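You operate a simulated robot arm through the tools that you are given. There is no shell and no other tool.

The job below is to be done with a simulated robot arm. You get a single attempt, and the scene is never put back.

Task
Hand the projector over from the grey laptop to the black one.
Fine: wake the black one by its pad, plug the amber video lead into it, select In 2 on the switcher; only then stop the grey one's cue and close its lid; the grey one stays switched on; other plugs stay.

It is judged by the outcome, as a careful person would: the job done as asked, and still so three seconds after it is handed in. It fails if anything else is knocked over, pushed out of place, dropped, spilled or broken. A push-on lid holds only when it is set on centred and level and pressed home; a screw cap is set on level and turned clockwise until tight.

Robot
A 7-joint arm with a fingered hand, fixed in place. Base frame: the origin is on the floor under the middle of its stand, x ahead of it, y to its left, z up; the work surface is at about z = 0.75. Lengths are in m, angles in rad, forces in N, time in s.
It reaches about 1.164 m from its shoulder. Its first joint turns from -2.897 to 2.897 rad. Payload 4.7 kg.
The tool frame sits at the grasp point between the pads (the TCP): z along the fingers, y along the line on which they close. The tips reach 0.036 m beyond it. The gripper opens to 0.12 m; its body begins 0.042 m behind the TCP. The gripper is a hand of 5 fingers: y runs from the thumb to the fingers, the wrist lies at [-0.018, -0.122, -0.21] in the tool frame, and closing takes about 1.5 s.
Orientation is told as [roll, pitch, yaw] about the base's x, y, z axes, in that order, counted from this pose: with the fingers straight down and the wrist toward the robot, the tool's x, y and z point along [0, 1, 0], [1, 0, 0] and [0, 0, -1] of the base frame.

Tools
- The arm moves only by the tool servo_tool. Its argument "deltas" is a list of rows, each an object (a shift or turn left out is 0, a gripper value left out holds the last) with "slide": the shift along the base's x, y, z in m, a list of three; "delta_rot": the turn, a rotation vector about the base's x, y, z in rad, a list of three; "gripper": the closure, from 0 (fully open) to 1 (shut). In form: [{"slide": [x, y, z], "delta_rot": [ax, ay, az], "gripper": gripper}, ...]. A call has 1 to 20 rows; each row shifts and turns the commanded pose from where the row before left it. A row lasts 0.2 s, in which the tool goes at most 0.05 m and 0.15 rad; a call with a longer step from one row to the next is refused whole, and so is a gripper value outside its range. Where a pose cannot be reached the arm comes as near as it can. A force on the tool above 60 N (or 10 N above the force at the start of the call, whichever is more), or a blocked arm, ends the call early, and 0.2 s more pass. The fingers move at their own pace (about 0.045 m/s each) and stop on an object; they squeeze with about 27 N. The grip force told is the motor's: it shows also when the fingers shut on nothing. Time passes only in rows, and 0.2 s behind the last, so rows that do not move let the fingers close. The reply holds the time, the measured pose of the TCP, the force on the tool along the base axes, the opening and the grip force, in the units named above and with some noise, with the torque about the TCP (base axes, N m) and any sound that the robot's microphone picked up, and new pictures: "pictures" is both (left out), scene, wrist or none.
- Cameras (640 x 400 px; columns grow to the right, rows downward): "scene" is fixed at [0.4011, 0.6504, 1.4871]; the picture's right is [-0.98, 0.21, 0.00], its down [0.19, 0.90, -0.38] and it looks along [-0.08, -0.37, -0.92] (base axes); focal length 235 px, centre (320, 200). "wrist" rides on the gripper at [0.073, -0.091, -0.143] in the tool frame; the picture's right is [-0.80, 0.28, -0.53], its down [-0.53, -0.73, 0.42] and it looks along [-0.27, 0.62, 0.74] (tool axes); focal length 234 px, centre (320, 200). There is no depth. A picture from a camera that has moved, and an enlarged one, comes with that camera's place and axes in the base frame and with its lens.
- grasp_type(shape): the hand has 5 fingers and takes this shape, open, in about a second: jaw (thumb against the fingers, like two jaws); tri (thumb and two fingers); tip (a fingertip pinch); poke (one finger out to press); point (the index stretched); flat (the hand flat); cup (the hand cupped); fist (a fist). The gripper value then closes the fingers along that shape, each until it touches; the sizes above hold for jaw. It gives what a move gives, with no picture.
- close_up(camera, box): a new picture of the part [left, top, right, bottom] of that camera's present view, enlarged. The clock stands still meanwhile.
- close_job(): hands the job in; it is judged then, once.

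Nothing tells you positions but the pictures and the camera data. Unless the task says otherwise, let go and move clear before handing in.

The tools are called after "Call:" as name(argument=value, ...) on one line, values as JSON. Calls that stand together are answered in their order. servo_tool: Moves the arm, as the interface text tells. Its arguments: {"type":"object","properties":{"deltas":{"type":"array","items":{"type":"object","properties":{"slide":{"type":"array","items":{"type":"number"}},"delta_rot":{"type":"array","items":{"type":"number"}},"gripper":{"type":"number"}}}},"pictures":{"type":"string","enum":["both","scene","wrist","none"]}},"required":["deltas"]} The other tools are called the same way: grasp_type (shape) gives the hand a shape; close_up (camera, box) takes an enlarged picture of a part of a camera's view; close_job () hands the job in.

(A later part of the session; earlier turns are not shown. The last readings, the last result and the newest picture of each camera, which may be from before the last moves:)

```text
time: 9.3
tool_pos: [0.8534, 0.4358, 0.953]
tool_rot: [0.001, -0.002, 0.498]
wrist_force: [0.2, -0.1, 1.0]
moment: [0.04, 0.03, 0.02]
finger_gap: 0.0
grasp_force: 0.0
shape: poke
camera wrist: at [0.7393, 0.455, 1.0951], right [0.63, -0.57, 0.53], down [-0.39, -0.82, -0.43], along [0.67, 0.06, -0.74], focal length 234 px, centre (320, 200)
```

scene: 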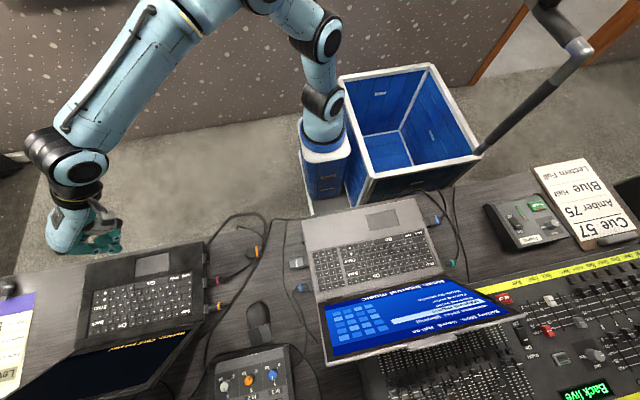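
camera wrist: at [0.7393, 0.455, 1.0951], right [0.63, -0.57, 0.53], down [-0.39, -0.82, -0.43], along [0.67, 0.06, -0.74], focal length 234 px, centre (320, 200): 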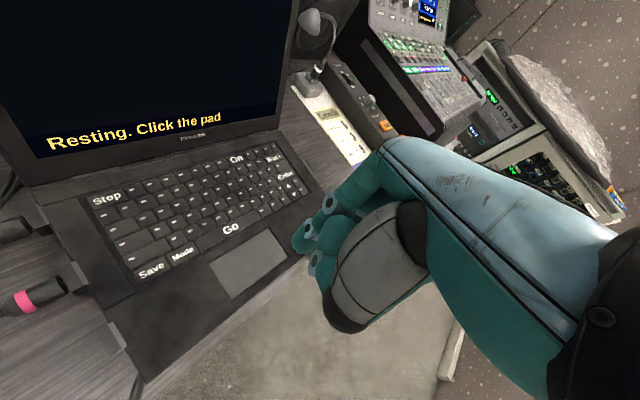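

The black laptop's screen says "Resting. Click the pad", and the pad centre is at about (0.862, 0.46). I'll move over it and descend to just above the surface.

Call:
servo_tool(deltas=[{"slide": [0.01, 0.018, -0.03]}, {"slide": [0, 0, -0.04]}, {"slide": [0, 0, -0.03]}, {"slide": [0, 0, -0.01]}], pictures="both")

Call:
close_up(camera="wrist", box=[200, 150, 400, 300])

Call:
close_up(camera="scene", box=[60, 200, 220, 320])

```text
time: 10.3
tool_pos: [0.865, 0.4533, 0.8381]
tool_rot: [0.001, 0.001, 0.497]
wrist_force: [0.8, -0.3, -0.8]
moment: [-0.01, -0.01, 0.03]
finger_gap: 0.0
grasp_force: 0.0
shape: poke
camera wrist: at [0.7514, 0.4736, 0.9809], right [0.63, -0.57, 0.53], down [-0.39, -0.82, -0.42], along [0.67, 0.06, -0.74], focal length 234 px, centre (320, 200)
```

scene: 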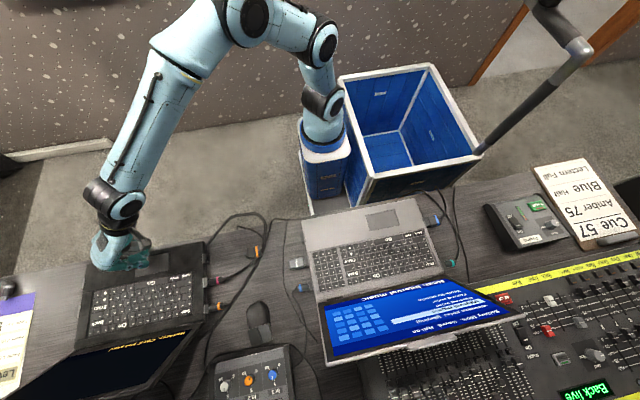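
wrist: 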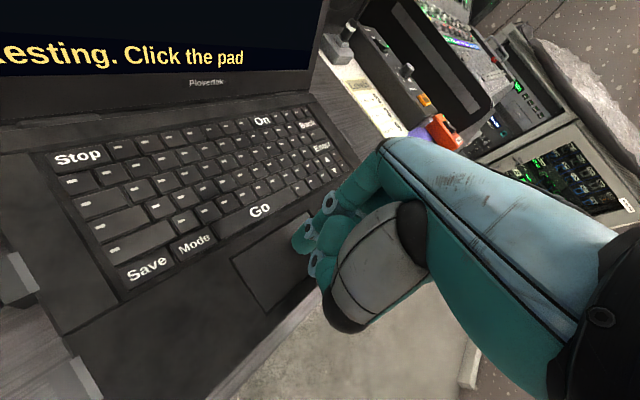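

```text
2.67 times, centred on (300, 225) of wrist
camera zoom: at [0.7514, 0.4736, 0.9809], right [0.63, -0.57, 0.53], down [-0.39, -0.82, -0.42], along [0.67, 0.06, -0.74], focal length 624 px, centre (373, 133)
```

zoom: 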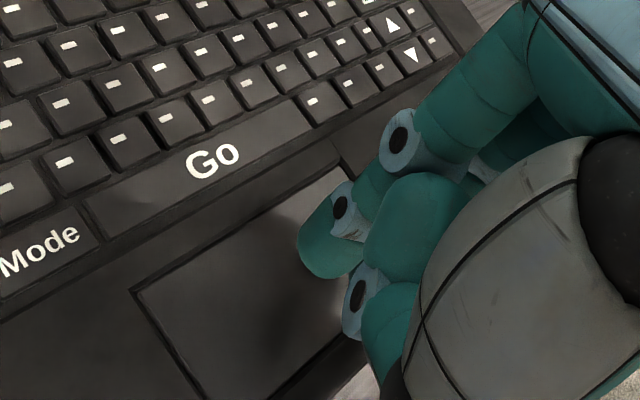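

```text
3.33 times, centred on (140, 260) of scene
camera zoom: at [0.4011, 0.6504, 1.4871], right [-0.98, 0.21, 0.0], down [0.19, 0.9, -0.38], along [-0.08, -0.37, -0.92], focal length 783 px, centre (920, 0)
```

zoom: 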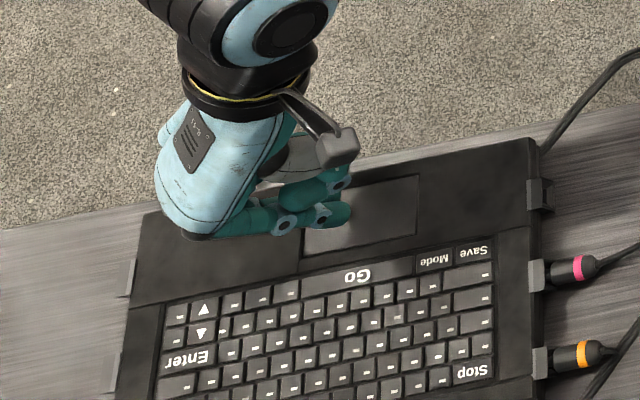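

The fingertip is over the pad, about 3 cm above it. I'll go down in small steps and watch the force.

Call:
servo_tool(deltas=[{"slide": [0, 0, -0.01]}, {"slide": [0, 0, -0.01]}, {"slide": [0, 0, -0.004]}], pictures="wrist")

Call:
close_up(camera="wrist", box=[200, 150, 400, 300])

```text
time: 11.1
tool_pos: [0.8641, 0.4528, 0.8142]
tool_rot: [0.0, 0.0, 0.499]
wrist_force: [1.0, 0.4, -0.6]
moment: [0.03, 0.0, -0.02]
finger_gap: 0.0
grasp_force: 0.0
shape: poke
camera wrist: at [0.7502, 0.4734, 0.9574], right [0.63, -0.57, 0.53], down [-0.39, -0.82, -0.42], along [0.67, 0.06, -0.74], focal length 234 px, centre (320, 200)
```

wrist: 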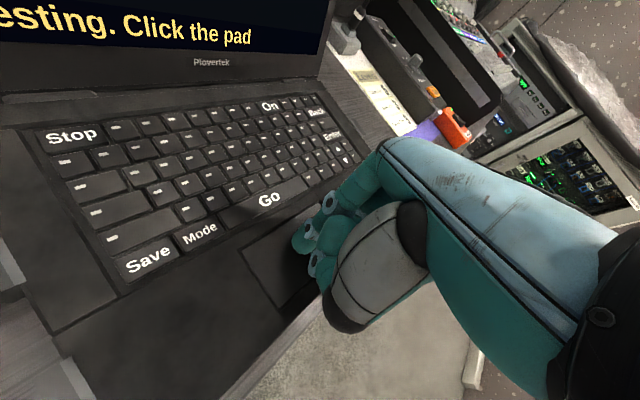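

```text
2.67 times, centred on (300, 225) of wrist
camera zoom: at [0.7502, 0.4734, 0.9574], right [0.63, -0.57, 0.53], down [-0.39, -0.82, -0.42], along [0.67, 0.06, -0.74], focal length 624 px, centre (373, 133)
```

zoom: 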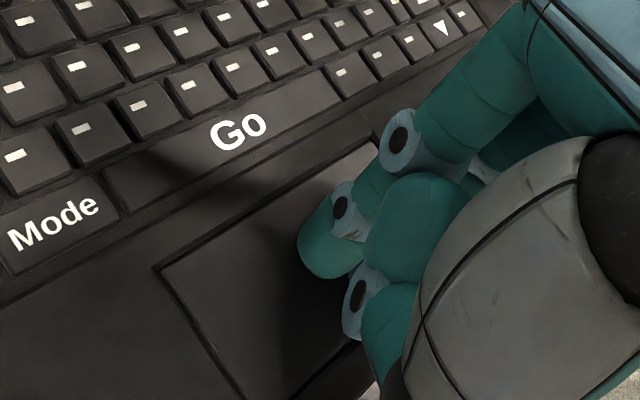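

The tip is close to the pad now. I'll lower it in finer steps.

Call:
servo_tool(deltas=[{"slide": [0, 0, -0.003]}, {"slide": [0, 0, -0.003]}], pictures="none")

Call:
servo_tool(deltas=[{"slide": [0, 0, -0.003]}], pictures="none")

Call:
servo_tool(deltas=[{"slide": [0, 0, -0.002]}], pictures="wrist")

```text
time: 11.7
tool_pos: [0.863, 0.454, 0.8113]
tool_rot: [0.001, -0.002, 0.5]
wrist_force: [0.5, 3.0, 13.1]
moment: [-0.1, -0.08, 0.03]
finger_gap: 0.0
grasp_force: 0.0
shape: poke
heard: click
```

```text
time: 12.1
tool_pos: [0.8651, 0.4539, 0.8116]
tool_rot: [0.002, -0.008, 0.499]
wrist_force: [3.5, 1.1, 27.8]
moment: [-0.25, -0.31, 0.09]
finger_gap: 0.0001
grasp_force: 0.0
shape: poke
```

```text
time: 12.5
tool_pos: [0.865, 0.4548, 0.8119]
tool_rot: [0.003, -0.01, 0.499]
wrist_force: [7.1, 4.6, 43.5]
moment: [-0.12, -0.36, 0.15]
finger_gap: 0.0
grasp_force: 0.1
shape: poke
camera wrist: at [0.7494, 0.4728, 0.9526], right [0.62, -0.58, 0.53], down [-0.39, -0.81, -0.43], along [0.68, 0.07, -0.73], focal length 234 px, centre (320, 200)
```

wrist: 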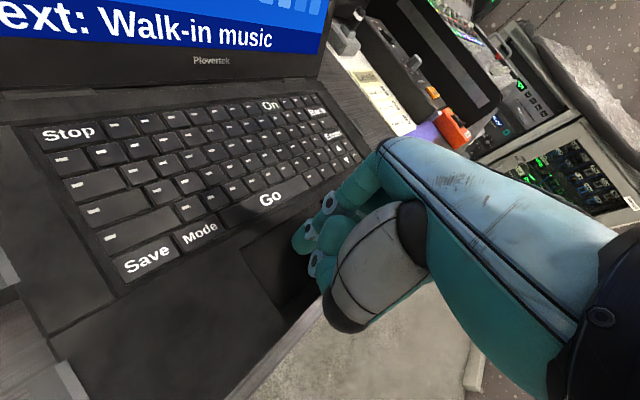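

There was a click and the screen woke ("Next: Walk-in music"). I pressed a bit longer than needed, so I'm lifting straight off now and checking the screen.

Call:
servo_tool(deltas=[{"slide": [0, 0, 0.015]}, {"slide": [0, 0, 0.03]}, {"slide": [0, 0, 0.04]}, {"slide": [0, 0, 0.04]}], pictures="both")

Call:
close_up(camera="scene", box=[40, 230, 240, 400])

```text
time: 13.5
tool_pos: [0.8635, 0.4535, 0.9279]
tool_rot: [0.0, 0.004, 0.5]
wrist_force: [0.8, -0.1, -0.6]
moment: [0.03, -0.02, 0.04]
finger_gap: 0.0
grasp_force: 0.1
shape: poke
camera wrist: at [0.7497, 0.473, 1.0709], right [0.63, -0.57, 0.52], down [-0.39, -0.82, -0.42], along [0.67, 0.06, -0.74], focal length 234 px, centre (320, 200)
```

scene: 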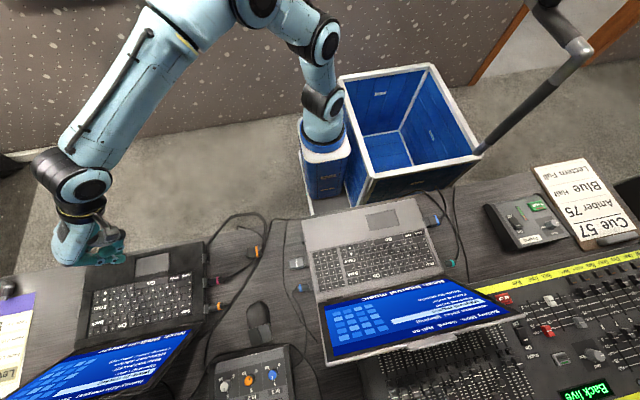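
wrist: 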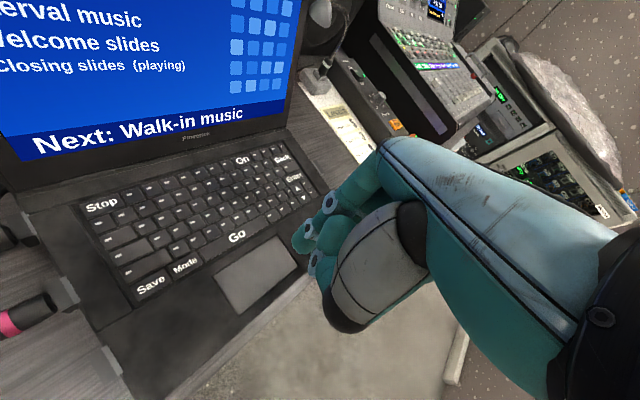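

```text
2.35 times, centred on (140, 315) of scene
camera zoom: at [0.4011, 0.6504, 1.4871], right [-0.98, 0.21, 0.0], down [0.19, 0.9, -0.38], along [-0.08, -0.37, -0.92], focal length 553 px, centre (744, -71)
```

zoom: 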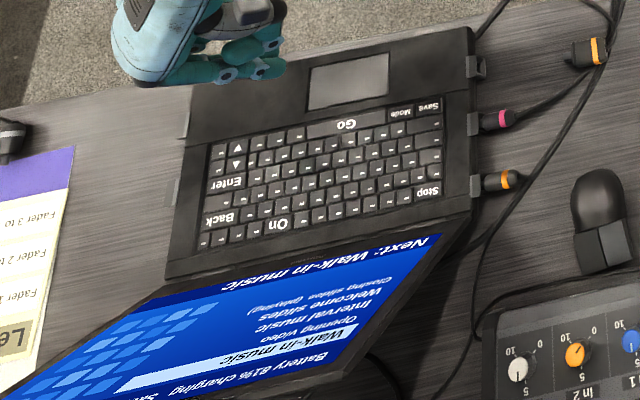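

The black laptop is awake, with "Closing slides (playing)" on its screen. Next I'll go over to the loose amber plug with a fingertip pinch and turn the hand so it closes along y across the plug.

Call:
servo_tool(deltas=[{"slide": [-0.033, -0.006, 0.01], "delta_rot": [0, 0, 0.134]}, {"slide": [-0.033, -0.006, 0.01], "delta_rot": [0, 0, 0.134]}, {"slide": [-0.033, -0.006, 0.01], "delta_rot": [0, 0, 0.134]}, {"slide": [-0.033, -0.006, 0.01], "delta_rot": [0, 0, 0.134]}, {"slide": [-0.033, -0.006, 0], "delta_rot": [0, 0, 0.134]}, {"slide": [-0.033, -0.006, 0], "delta_rot": [0, 0, 0.134]}, {"slide": [-0.033, 0, 0], "delta_rot": [0, 0, 0.134]}, {"slide": [-0.033, 0, 0], "delta_rot": [0, 0, 0.134]}], pictures="none")

Call:
grasp_type(shape="tip")

Call:
servo_tool(deltas=[{"slide": [0, 0, 0]}], pictures="both")

Call:
close_up(camera="scene", box=[160, 130, 320, 290])

Call:
close_up(camera="wrist", box=[220, 150, 460, 350])

```text
time: 15.3
tool_pos: [0.5986, 0.4175, 0.9687]
tool_rot: [0.001, 0.001, 1.573]
wrist_force: [0.5, -0.2, 0.0]
moment: [0.01, 0.0, 0.01]
finger_gap: 0.0
grasp_force: 0.1
shape: poke
```

```text
time: 16.2
tool_pos: [0.599, 0.4179, 0.9691]
tool_rot: [-0.001, 0.0, 1.569]
wrist_force: [0.0, 0.1, -0.7]
moment: [-0.02, -0.04, 0.01]
finger_gap: 0.1201
grasp_force: 0.1
shape: tip
```

```text
time: 16.6
tool_pos: [0.599, 0.418, 0.9695]
tool_rot: [-0.001, -0.001, 1.57]
wrist_force: [0.8, 0.8, -1.1]
moment: [0.03, 0.01, -0.01]
finger_gap: 0.1195
grasp_force: 0.1
shape: tip
camera wrist: at [0.5278, 0.3255, 1.1125], right [0.8, 0.28, 0.53], down [0.53, -0.73, -0.42], along [0.27, 0.62, -0.74], focal length 234 px, centre (320, 200)
```

scene: 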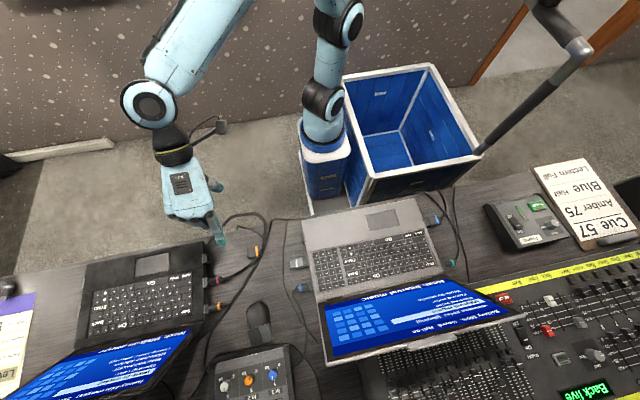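
wrist: 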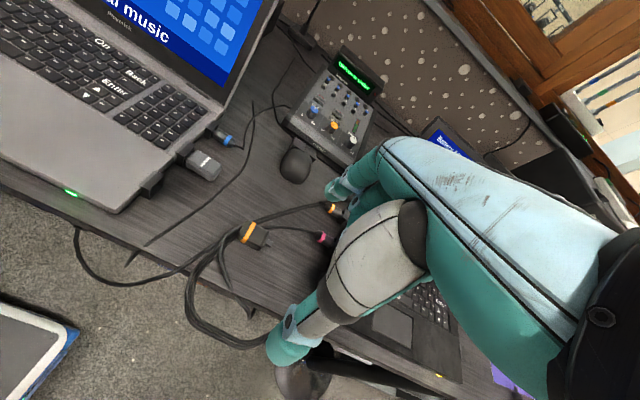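

```text
2.50 times, centred on (240, 210) of scene
camera zoom: at [0.4011, 0.6504, 1.4871], right [-0.98, 0.21, 0.0], down [0.19, 0.9, -0.38], along [-0.08, -0.37, -0.92], focal length 588 px, centre (520, 175)
```

zoom: 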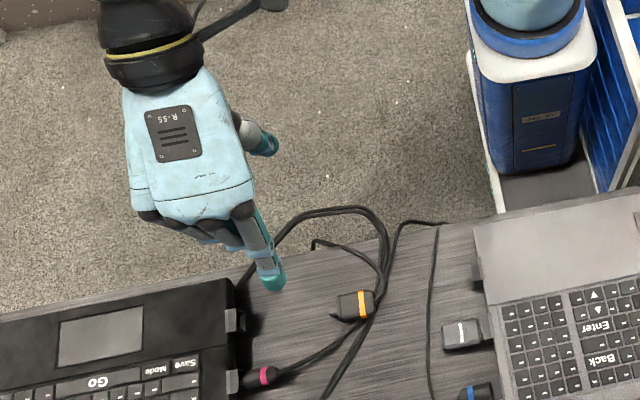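

```text
2.00 times, centred on (340, 250) of wrist
camera zoom: at [0.5278, 0.3255, 1.1125], right [0.8, 0.28, 0.53], down [0.53, -0.73, -0.42], along [0.27, 0.62, -0.74], focal length 468 px, centre (280, 100)
```

zoom: 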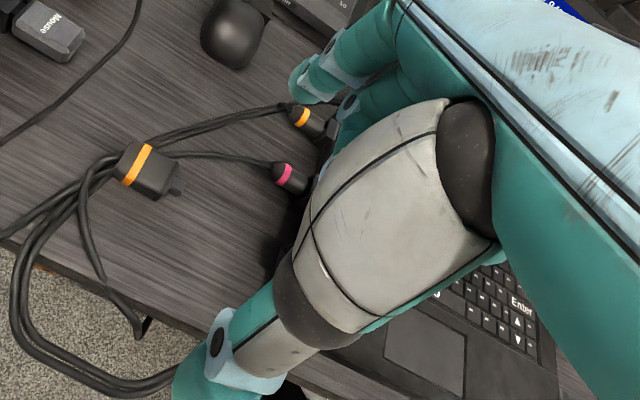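

The amber plug lies with its tongue toward +x, its body centre near (0.574, 0.484). Before going down I'll half-close the pinch in free air to see where the fingertips meet relative to the TCP.

Call:
servo_tool(deltas=[{"gripper": 0.75}, {"gripper": 0.75}, {"gripper": 0.75}, {"gripper": 0.75}, {"gripper": 0.75}, {"gripper": 0.75}, {"gripper": 0.75}], pictures="both")

Call:
close_up(camera="wrist", box=[240, 170, 400, 310])

Call:
close_up(camera="scene", box=[190, 150, 270, 270])

```text
time: 18.2
tool_pos: [0.599, 0.4174, 0.9691]
tool_rot: [0.0, 0.001, 1.572]
wrist_force: [0.1, -0.6, 0.0]
moment: [0.02, 0.0, -0.02]
finger_gap: 0.0307
grasp_force: 0.0
shape: tip
camera wrist: at [0.5278, 0.3255, 1.1125], right [0.8, 0.28, 0.53], down [0.53, -0.73, -0.42], along [0.27, 0.62, -0.74], focal length 234 px, centre (320, 200)
```

scene: 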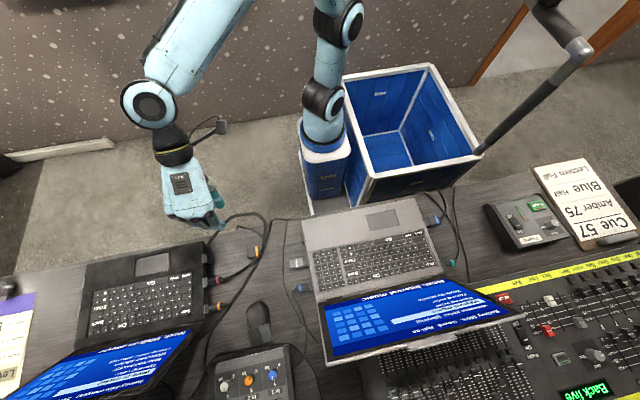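
wrist: 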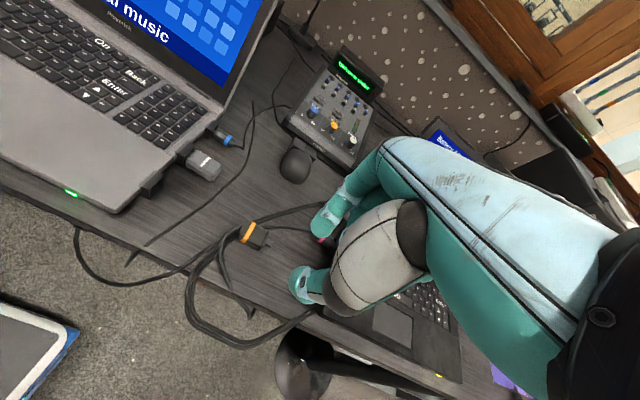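

```text
2.86 times, centred on (320, 240) of wrist
camera zoom: at [0.5278, 0.3255, 1.1125], right [0.8, 0.28, 0.53], down [0.53, -0.73, -0.42], along [0.27, 0.62, -0.74], focal length 669 px, centre (320, 86)
```

zoom: 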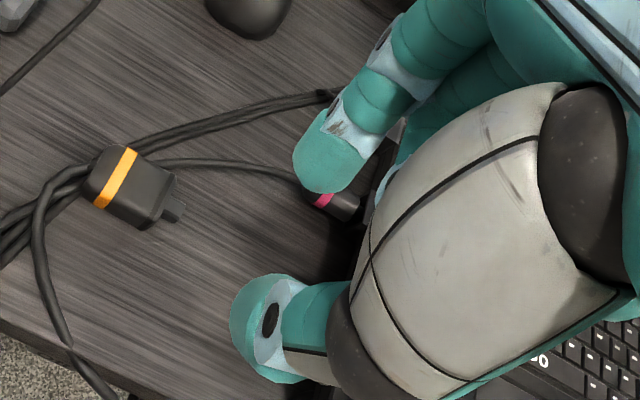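

```text
3.33 times, centred on (230, 210) of scene
camera zoom: at [0.4011, 0.6504, 1.4871], right [-0.98, 0.21, 0.0], down [0.19, 0.9, -0.38], along [-0.08, -0.37, -0.92], focal length 783 px, centre (620, 167)
```

zoom: 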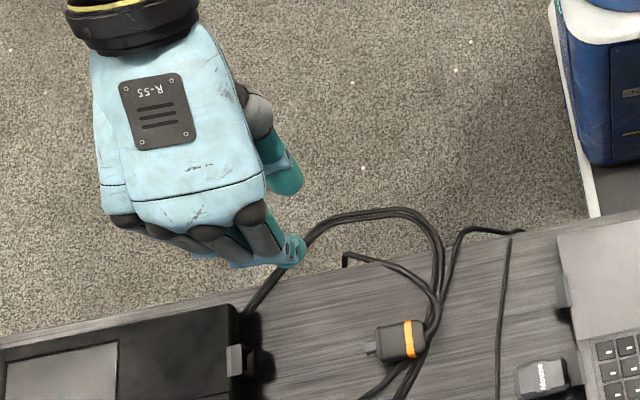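

The pinch tips reach about 0.035 m beyond the TCP, as in jaw. I'd like a low view of the port, plug and switcher to get their heights, so I'm backing off in front of the desk and going lower.

Call:
servo_tool(deltas=[{"slide": [-0.01, -0.034, 0], "delta_rot": [0, 0, -0.13], "gripper": 0}, {"slide": [-0.01, -0.034, 0], "delta_rot": [0, 0, -0.13]}, {"slide": [-0.01, -0.034, 0], "delta_rot": [0, 0, -0.13]}, {"slide": [-0.01, -0.034, 0], "delta_rot": [0, 0, -0.13]}, {"slide": [-0.01, -0.034, -0.02], "delta_rot": [0, 0, -0.13]}, {"slide": [0, 0, -0.04], "delta_rot": [0, 0, -0.12]}, {"slide": [0, 0, -0.045]}, {"slide": [0, 0, -0.045]}, {"slide": [0, 0, -0.04]}, {"slide": [0, 0, -0.03]}], pictures="both")

Call:
close_up(camera="wrist", box=[230, 0, 430, 125])

Call:
close_up(camera="wrist", box=[150, 60, 330, 200])

```text
time: 20.4
tool_pos: [0.5499, 0.2453, 0.7497]
tool_rot: [-0.001, 0.0, 0.801]
wrist_force: [0.7, 0.5, -0.1]
moment: [-0.02, 0.01, 0.01]
finger_gap: 0.12
grasp_force: 0.0
shape: tip
camera wrist: at [0.4354, 0.2307, 0.8934], right [0.77, -0.36, 0.53], down [-0.13, -0.9, -0.42], along [0.62, 0.26, -0.74], focal length 234 px, centre (320, 200)
```

scene: 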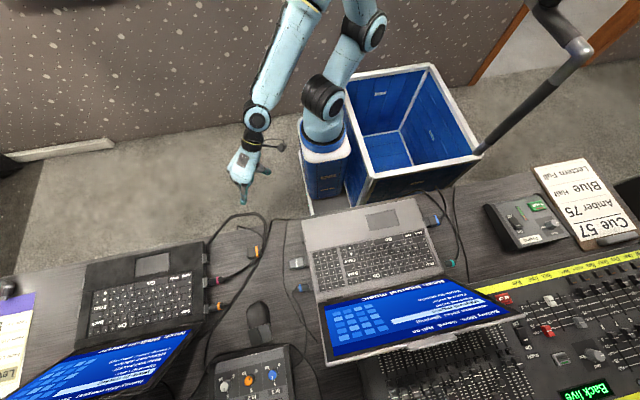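
wrist: 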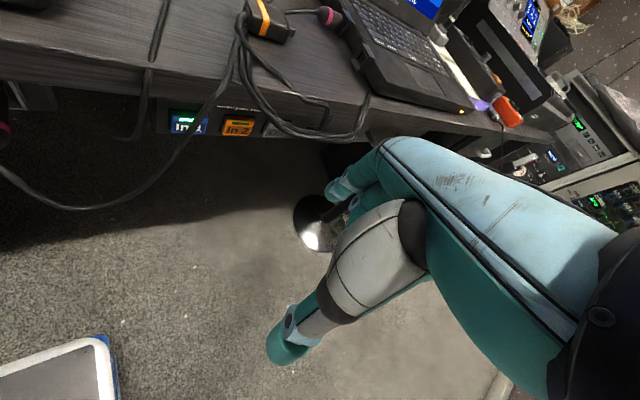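

```text
3.20 times, centred on (330, 62) of wrist
camera zoom: at [0.4354, 0.2307, 0.8934], right [0.77, -0.36, 0.53], down [-0.13, -0.9, -0.42], along [0.62, 0.26, -0.74], focal length 749 px, centre (288, 640)
```

zoom: 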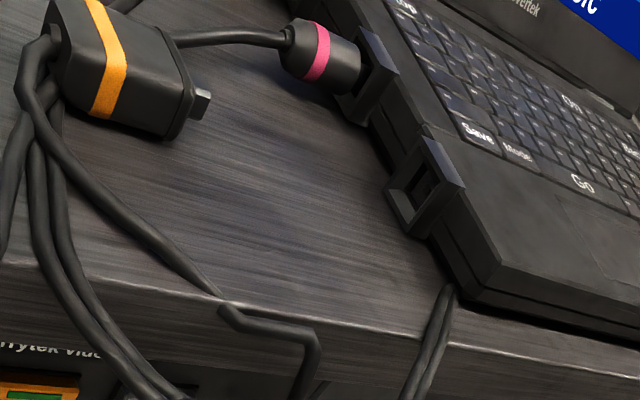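

```text
2.86 times, centred on (240, 130) of wrist
camera zoom: at [0.4354, 0.2307, 0.8934], right [0.77, -0.36, 0.53], down [-0.13, -0.9, -0.42], along [0.62, 0.26, -0.74], focal length 669 px, centre (549, 400)
```

zoom: 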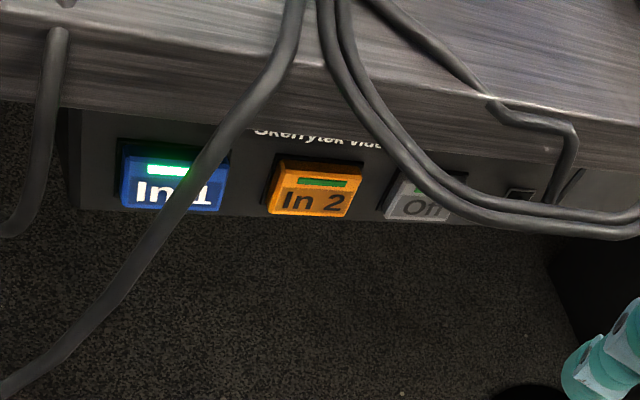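

This view shows it clearly: In 1 (lit), In 2 and Off under the desk edge, and the empty port's socket frame on the black laptop. I'll enlarge the port and the plug further.

Call:
close_up(camera="wrist", box=[325, 20, 405, 80])

Call:
close_up(camera="wrist", box=[230, 0, 310, 50])

Call:
close_up(camera="scene", box=[200, 235, 270, 280])

Call:
close_up(camera="wrist", box=[210, 100, 270, 150])

```text
6.67 times, centred on (365, 50) of wrist
camera zoom: at [0.4354, 0.2307, 0.8934], right [0.77, -0.36, 0.53], down [-0.13, -0.9, -0.42], along [0.62, 0.26, -0.74], focal length 1561 px, centre (20, 1200)
```

zoom: 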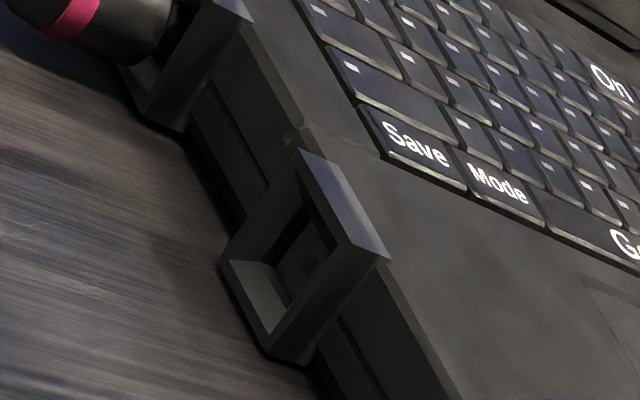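

```text
8.00 times, centred on (270, 25) of wrist
camera zoom: at [0.4354, 0.2307, 0.8934], right [0.77, -0.36, 0.53], down [-0.13, -0.9, -0.42], along [0.62, 0.26, -0.74], focal length 1873 px, centre (720, 1600)
```

zoom: 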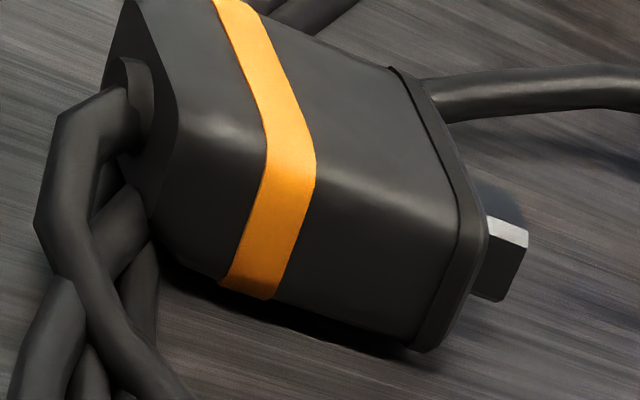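

```text
8.89 times, centred on (235, 258) of scene
camera zoom: at [0.4011, 0.6504, 1.4871], right [-0.98, 0.21, 0.0], down [0.19, 0.9, -0.38], along [-0.08, -0.37, -0.92], focal length 2089 px, centre (1076, -311)
```

zoom: 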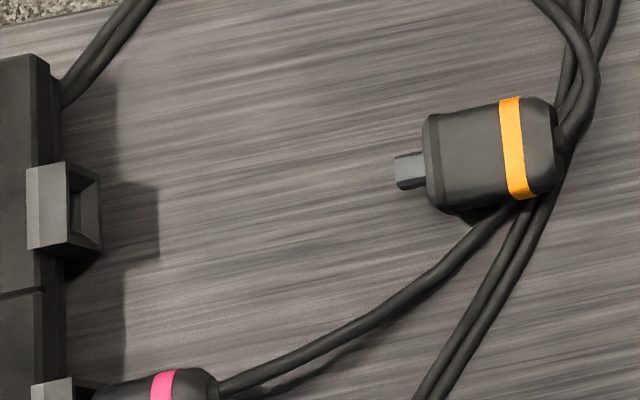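

```text
8.00 times, centred on (240, 125) of wrist
camera zoom: at [0.4354, 0.2307, 0.8934], right [0.77, -0.36, 0.53], down [-0.13, -0.9, -0.42], along [0.62, 0.26, -0.74], focal length 1873 px, centre (960, 800)
```

zoom: 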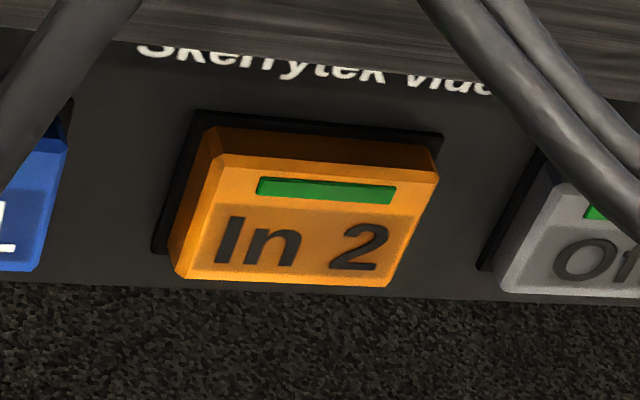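

The plug body spans about x 0.547–0.593 at y 0.485, and its tongue is near z 0.76. The port's funnel is near (0.708, 0.476, 0.764). I'll rise, turn back to yaw π/2 with the pinch half open, and come down over the plug.

Call:
servo_tool(deltas=[{"slide": [0, 0, 0.045], "gripper": 0.5}, {"slide": [0, 0, 0.045]}, {"slide": [0, 0, 0.045]}, {"slide": [0, 0, 0.045]}, {"slide": [0.005, 0.045, 0.01], "delta_rot": [0, 0, 0.13]}, {"slide": [0.005, 0.045, 0], "delta_rot": [0, 0, 0.13]}, {"slide": [0.005, 0.045, 0], "delta_rot": [0, 0, 0.13]}, {"slide": [0.006, 0.045, 0], "delta_rot": [0, 0, 0.13]}, {"slide": [0.006, 0.045, 0], "delta_rot": [0, 0, 0.13]}, {"slide": [0, 0.015, 0], "delta_rot": [0, 0, 0.12]}, {"slide": [0, 0, -0.03]}, {"slide": [0, 0, -0.03]}, {"slide": [0, 0, -0.02]}], pictures="both")

Call:
close_up(camera="scene", box=[200, 200, 290, 280])

Call:
close_up(camera="wrist", box=[240, 160, 400, 300])

```text
time: 23.2
tool_pos: [0.5765, 0.4867, 0.8601]
tool_rot: [-0.001, 0.0, 1.569]
wrist_force: [0.0, -0.3, -0.2]
moment: [0.01, -0.02, 0.0]
finger_gap: 0.0605
grasp_force: 0.0
shape: tip
camera wrist: at [0.5056, 0.3948, 1.0037], right [0.8, 0.28, 0.53], down [0.53, -0.73, -0.42], along [0.27, 0.62, -0.74], focal length 234 px, centre (320, 200)
```

scene: 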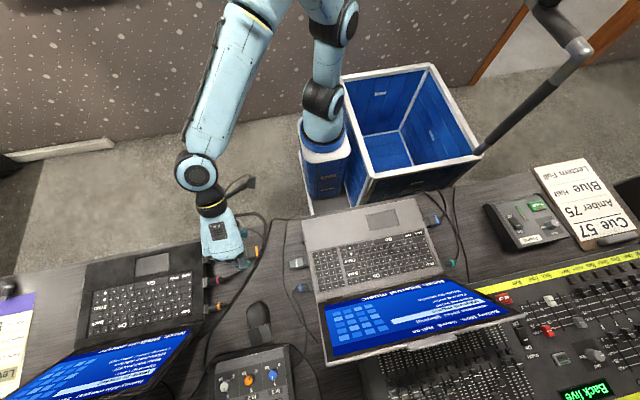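
wrist: 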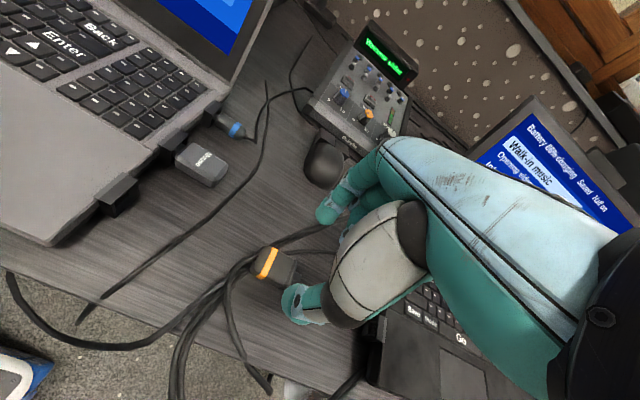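

```text
5.00 times, centred on (245, 240) of scene
camera zoom: at [0.4011, 0.6504, 1.4871], right [-0.98, 0.21, 0.0], down [0.19, 0.9, -0.38], along [-0.08, -0.37, -0.92], focal length 1175 px, centre (695, 0)
```

zoom: 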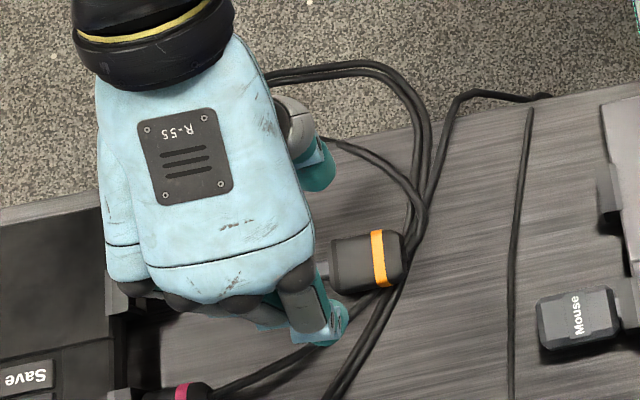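

```text
2.86 times, centred on (320, 230) of wrist
camera zoom: at [0.5056, 0.3948, 1.0037], right [0.8, 0.28, 0.53], down [0.53, -0.73, -0.42], along [0.27, 0.62, -0.74], focal length 669 px, centre (320, 114)
```

zoom: 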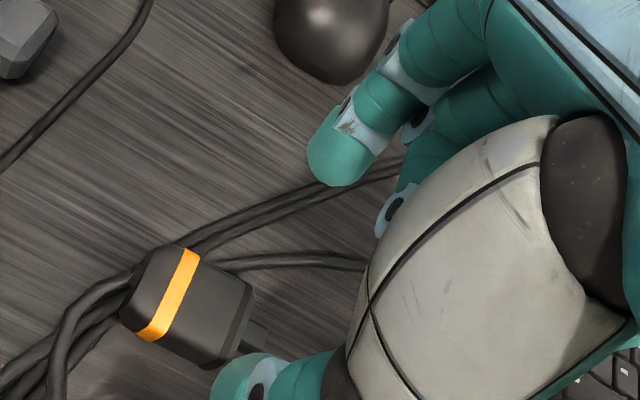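

The hand is centred over the plug, with the tips 7 cm above the desk. I'll check the projector readout before I go down.

Call:
close_up(camera="wrist", box=[340, 10, 440, 90])

Call:
servo_tool(deltas=[{"slide": [0, -0.002, -0.03]}, {"slide": [0, 0, -0.015]}, {"slide": [0, 0, -0.01]}], pictures="both")

Call:
close_up(camera="scene", box=[200, 200, 290, 280])

Call:
close_up(camera="wrist", box=[240, 160, 400, 300])

```text
5.00 times, centred on (390, 50) of wrist
camera zoom: at [0.5056, 0.3948, 1.0037], right [0.8, 0.28, 0.53], down [0.53, -0.73, -0.42], along [0.27, 0.62, -0.74], focal length 1171 px, centre (-30, 950)
```

zoom: 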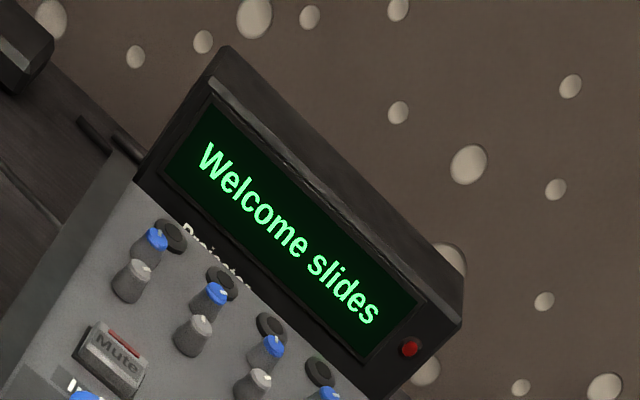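

```text
time: 24.0
tool_pos: [0.5747, 0.486, 0.8057]
tool_rot: [0.0, 0.0, 1.571]
wrist_force: [0.4, -0.1, 0.0]
moment: [-0.03, 0.0, -0.04]
finger_gap: 0.0602
grasp_force: 0.0
shape: tip
camera wrist: at [0.5043, 0.3938, 0.9482], right [0.8, 0.28, 0.53], down [0.53, -0.73, -0.42], along [0.27, 0.62, -0.74], focal length 234 px, centre (320, 200)
```

scene: 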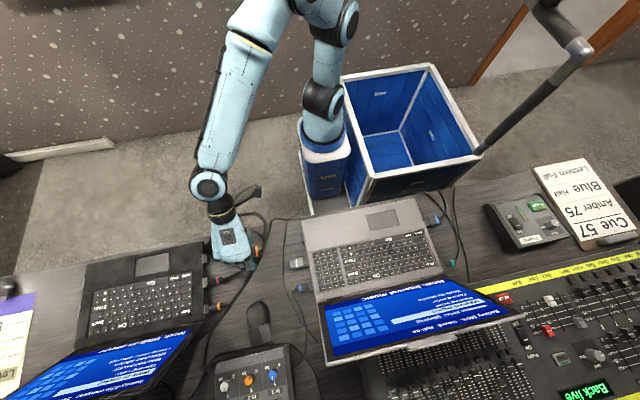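
wrist: 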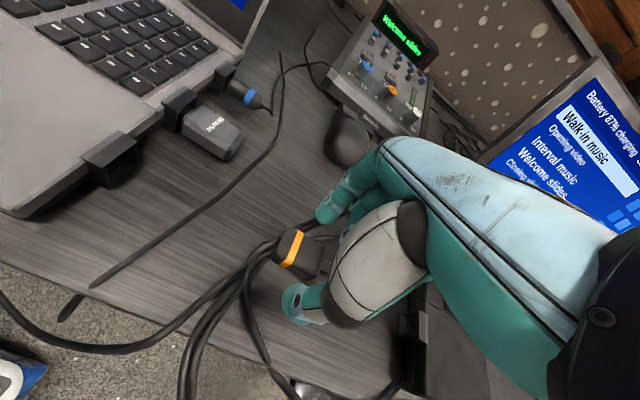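

```text
5.00 times, centred on (245, 240) of scene
camera zoom: at [0.4011, 0.6504, 1.4871], right [-0.98, 0.21, 0.0], down [0.19, 0.9, -0.38], along [-0.08, -0.37, -0.92], focal length 1175 px, centre (695, 0)
```

zoom: 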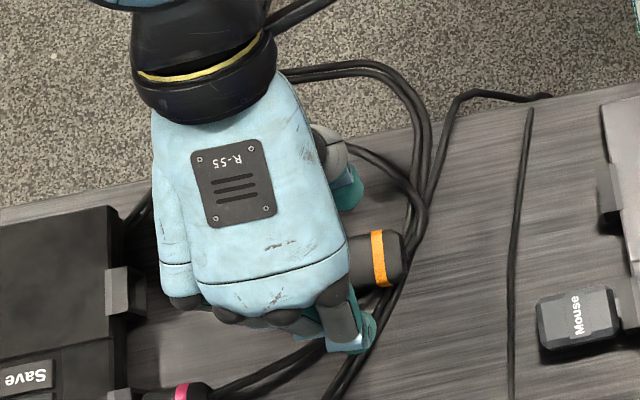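

```text
2.86 times, centred on (320, 230) of wrist
camera zoom: at [0.5043, 0.3938, 0.9482], right [0.8, 0.28, 0.53], down [0.53, -0.73, -0.42], along [0.27, 0.62, -0.74], focal length 669 px, centre (320, 114)
```

zoom: 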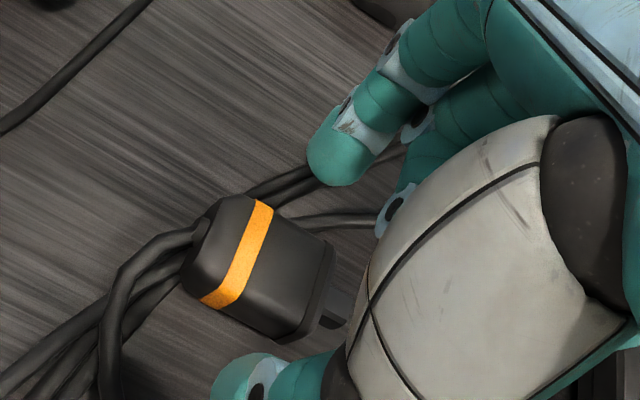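

The plug sits between thumb and index. I'll lower the last 12 mm, keeping the tips just above the desk and cables, and close the pinch.

Call:
servo_tool(deltas=[{"slide": [0.002, 0, -0.006]}, {"slide": [0, 0, -0.005]}], pictures="wrist")

Call:
close_up(camera="wrist", box=[240, 160, 400, 300])

```text
time: 24.6
tool_pos: [0.5769, 0.4846, 0.7936]
tool_rot: [0.0, -0.001, 1.572]
wrist_force: [-0.9, 0.0, -0.5]
moment: [0.0, -0.02, 0.0]
finger_gap: 0.0601
grasp_force: 0.0
shape: tip
camera wrist: at [0.5064, 0.3933, 0.9365], right [0.8, 0.28, 0.52], down [0.53, -0.73, -0.42], along [0.27, 0.62, -0.74], focal length 234 px, centre (320, 200)
```

wrist: 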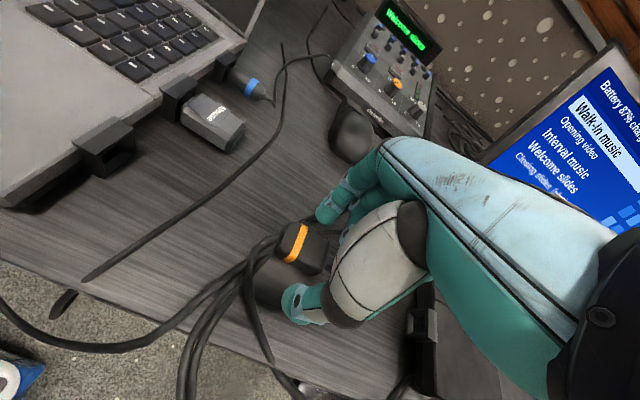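

```text
2.86 times, centred on (320, 230) of wrist
camera zoom: at [0.5064, 0.3933, 0.9365], right [0.8, 0.28, 0.52], down [0.53, -0.73, -0.42], along [0.27, 0.62, -0.74], focal length 669 px, centre (320, 114)
```

zoom: 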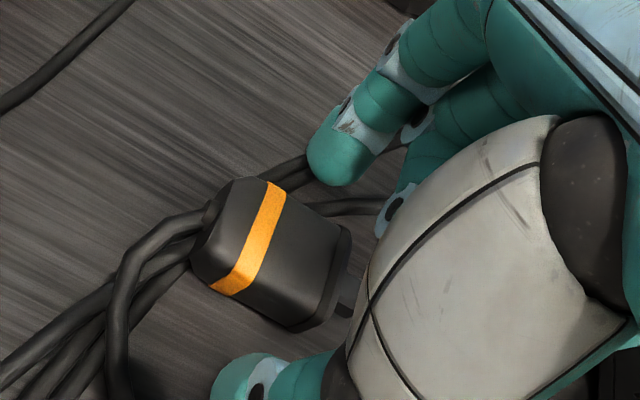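

Everything lines up, so I'll close the pinch on the plug body.

Call:
servo_tool(deltas=[{"gripper": 0.7}, {"gripper": 0.7}, {"gripper": 1}, {"gripper": 1}, {"gripper": 1}, {"gripper": 1}], pictures="both")

Call:
close_up(camera="wrist", box=[240, 160, 400, 300])

Call:
close_up(camera="scene", box=[200, 200, 290, 280])

```text
time: 26.0
tool_pos: [0.5781, 0.4852, 0.7932]
tool_rot: [-0.002, 0.0, 1.571]
wrist_force: [1.1, 0.2, 0.8]
moment: [0.0, 0.04, -0.04]
finger_gap: 0.031
grasp_force: 27.2
shape: tip
camera wrist: at [0.5065, 0.3933, 0.9366], right [0.8, 0.28, 0.53], down [0.53, -0.73, -0.42], along [0.27, 0.62, -0.74], focal length 234 px, centre (320, 200)
```

scene: 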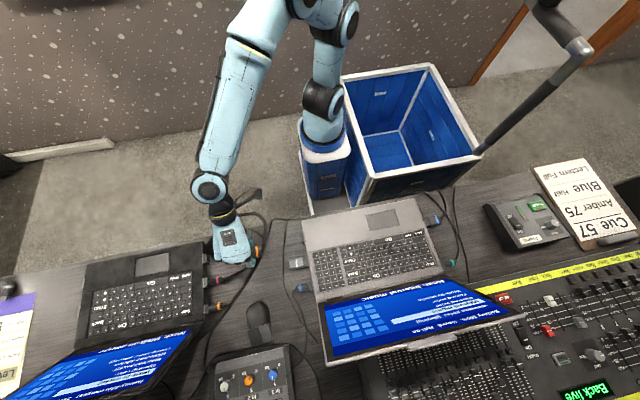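
wrist: 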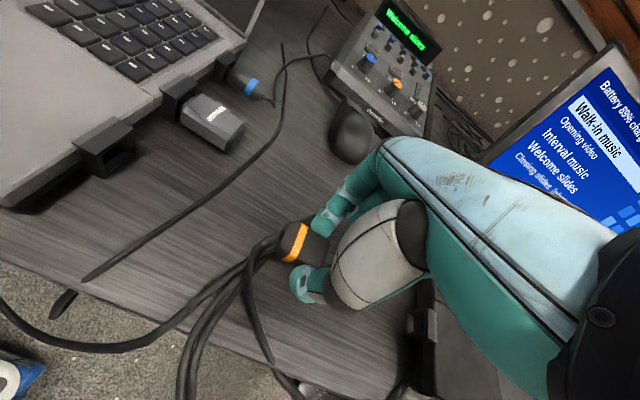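

```text
2.86 times, centred on (320, 230) of wrist
camera zoom: at [0.5065, 0.3933, 0.9366], right [0.8, 0.28, 0.53], down [0.53, -0.73, -0.42], along [0.27, 0.62, -0.74], focal length 669 px, centre (320, 114)
```

zoom: 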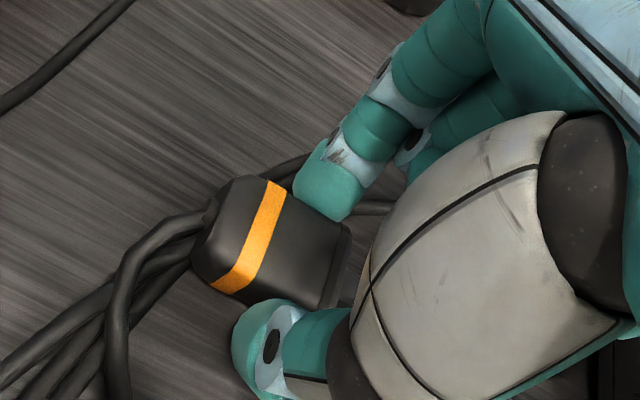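

```text
5.00 times, centred on (245, 240) of scene
camera zoom: at [0.4011, 0.6504, 1.4871], right [-0.98, 0.21, 0.0], down [0.19, 0.9, -0.38], along [-0.08, -0.37, -0.92], focal length 1175 px, centre (695, 0)
```

zoom: 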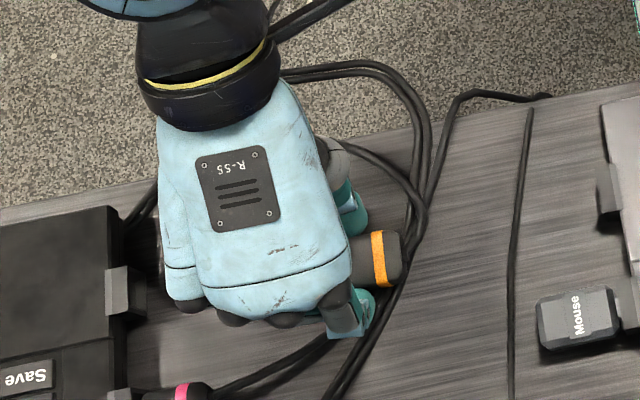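

The pinch holds the plug (gap 31 mm). I'll lift it slightly and see whether the plug and its cable follow level.

Call:
servo_tool(deltas=[{"slide": [0, 0, 0.005]}, {"slide": [0, 0, 0.01]}, {"slide": [0, 0, 0.01]}, {"slide": [0, 0, 0.0]}], pictures="both")

Call:
close_up(camera="wrist", box=[240, 160, 400, 300])

Call:
close_up(camera="scene", box=[200, 200, 290, 280])

```text
time: 27.0
tool_pos: [0.5769, 0.4851, 0.8189]
tool_rot: [0.001, 0.0, 1.571]
wrist_force: [-0.5, 0.5, -0.1]
moment: [-0.01, 0.0, 0.03]
finger_gap: 0.0312
grasp_force: 26.9
shape: tip
camera wrist: at [0.5059, 0.3939, 0.9616], right [0.8, 0.28, 0.53], down [0.53, -0.73, -0.42], along [0.27, 0.62, -0.74], focal length 234 px, centre (320, 200)
```

scene: 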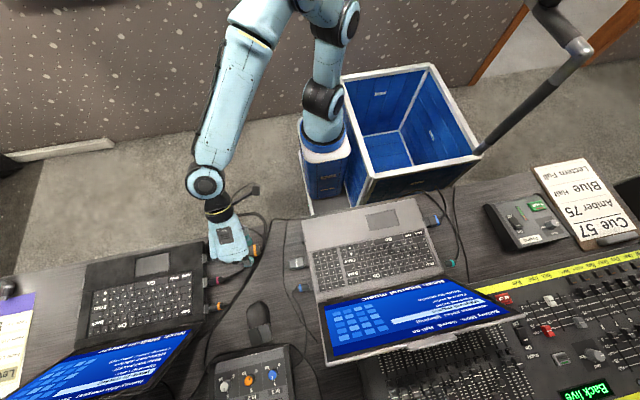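
wrist: 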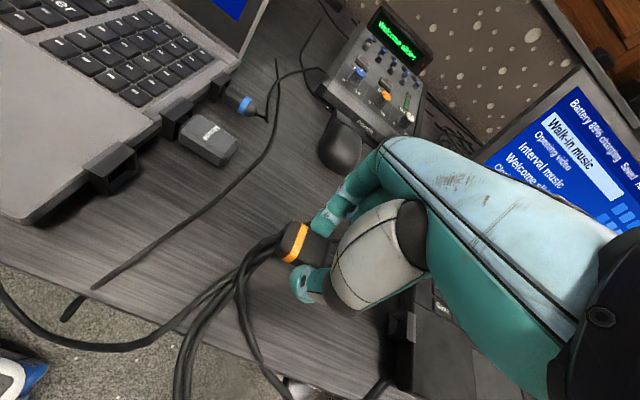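

```text
2.86 times, centred on (320, 230) of wrist
camera zoom: at [0.5059, 0.3939, 0.9616], right [0.8, 0.28, 0.53], down [0.53, -0.73, -0.42], along [0.27, 0.62, -0.74], focal length 669 px, centre (320, 114)
```

zoom: 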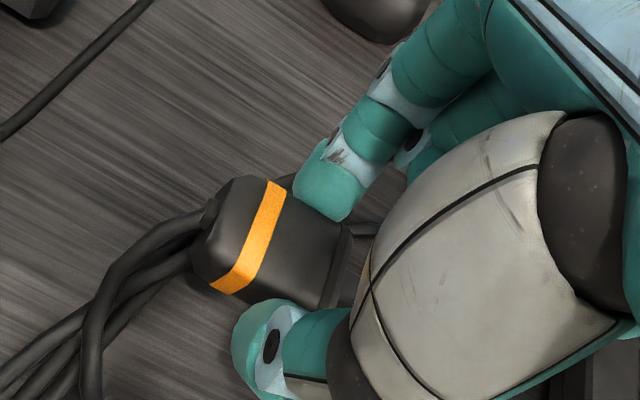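

```text
5.00 times, centred on (245, 240) of scene
camera zoom: at [0.4011, 0.6504, 1.4871], right [-0.98, 0.21, 0.0], down [0.19, 0.9, -0.38], along [-0.08, -0.37, -0.92], focal length 1175 px, centre (695, 0)
```

zoom: 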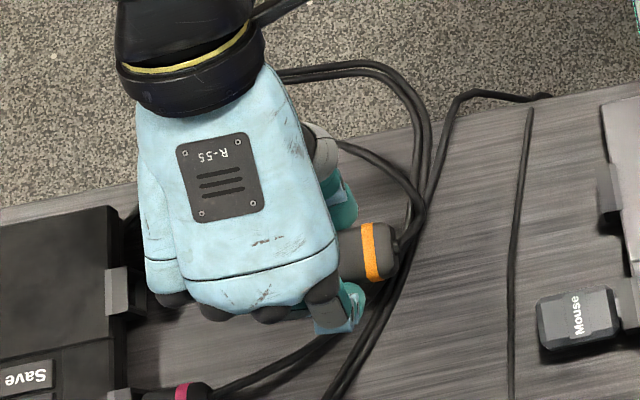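

The plug lifts level and firmly. Next I'll carry it toward the port, stopping with the tongue about 2–3 cm short to compare the plug and the port in the pictures.

Call:
servo_tool(deltas=[{"slide": [0.02, -0.003, 0]}, {"slide": [0.025, -0.003, 0]}, {"slide": [0.025, -0.003, 0]}, {"slide": [0.0, 0, 0]}], pictures="both")

Call:
close_up(camera="wrist", box=[240, 160, 440, 340])

Call:
close_up(camera="scene", box=[180, 210, 270, 290])

```text
time: 28.0
tool_pos: [0.6466, 0.4762, 0.8179]
tool_rot: [0.001, 0.0, 1.571]
wrist_force: [-0.9, 0.7, -1.5]
moment: [-0.04, 0.0, -0.01]
finger_gap: 0.031
grasp_force: 26.6
shape: tip
camera wrist: at [0.5757, 0.3839, 0.9616], right [0.8, 0.28, 0.53], down [0.53, -0.73, -0.42], along [0.27, 0.62, -0.74], focal length 234 px, centre (320, 200)
```

scene: 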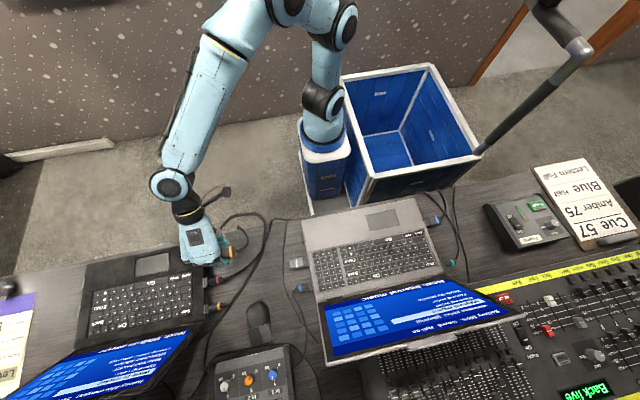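
wrist: 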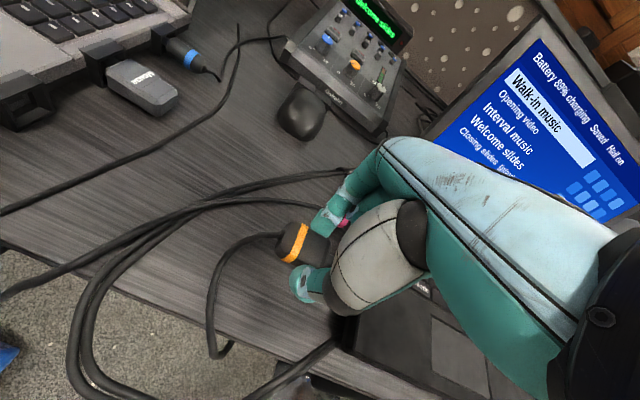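

```text
2.22 times, centred on (340, 250) of wrist
camera zoom: at [0.5757, 0.3839, 0.9616], right [0.8, 0.28, 0.53], down [0.53, -0.73, -0.42], along [0.27, 0.62, -0.74], focal length 520 px, centre (276, 89)
```

zoom: 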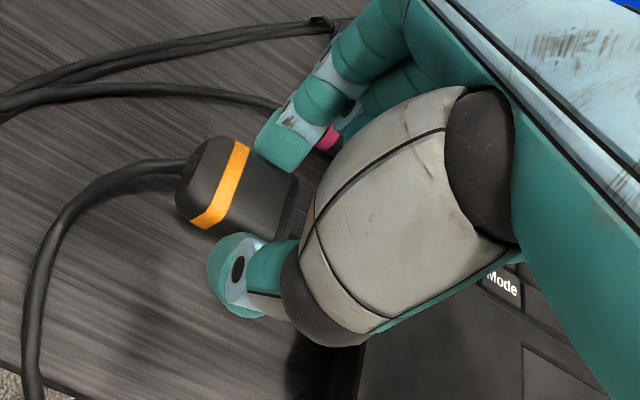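

```text
5.00 times, centred on (225, 250) of scene
camera zoom: at [0.4011, 0.6504, 1.4871], right [-0.98, 0.21, 0.0], down [0.19, 0.9, -0.38], along [-0.08, -0.37, -0.92], focal length 1175 px, centre (795, -50)
```

zoom: 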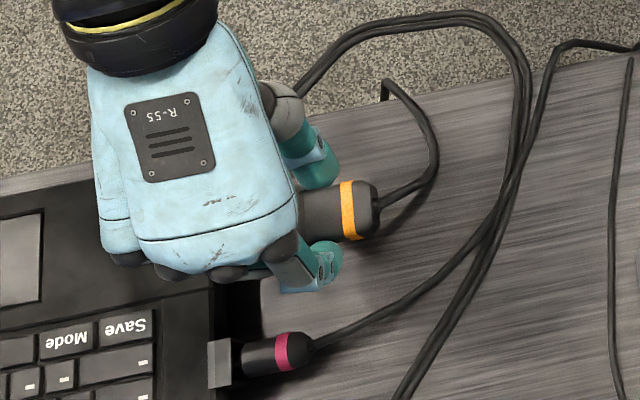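

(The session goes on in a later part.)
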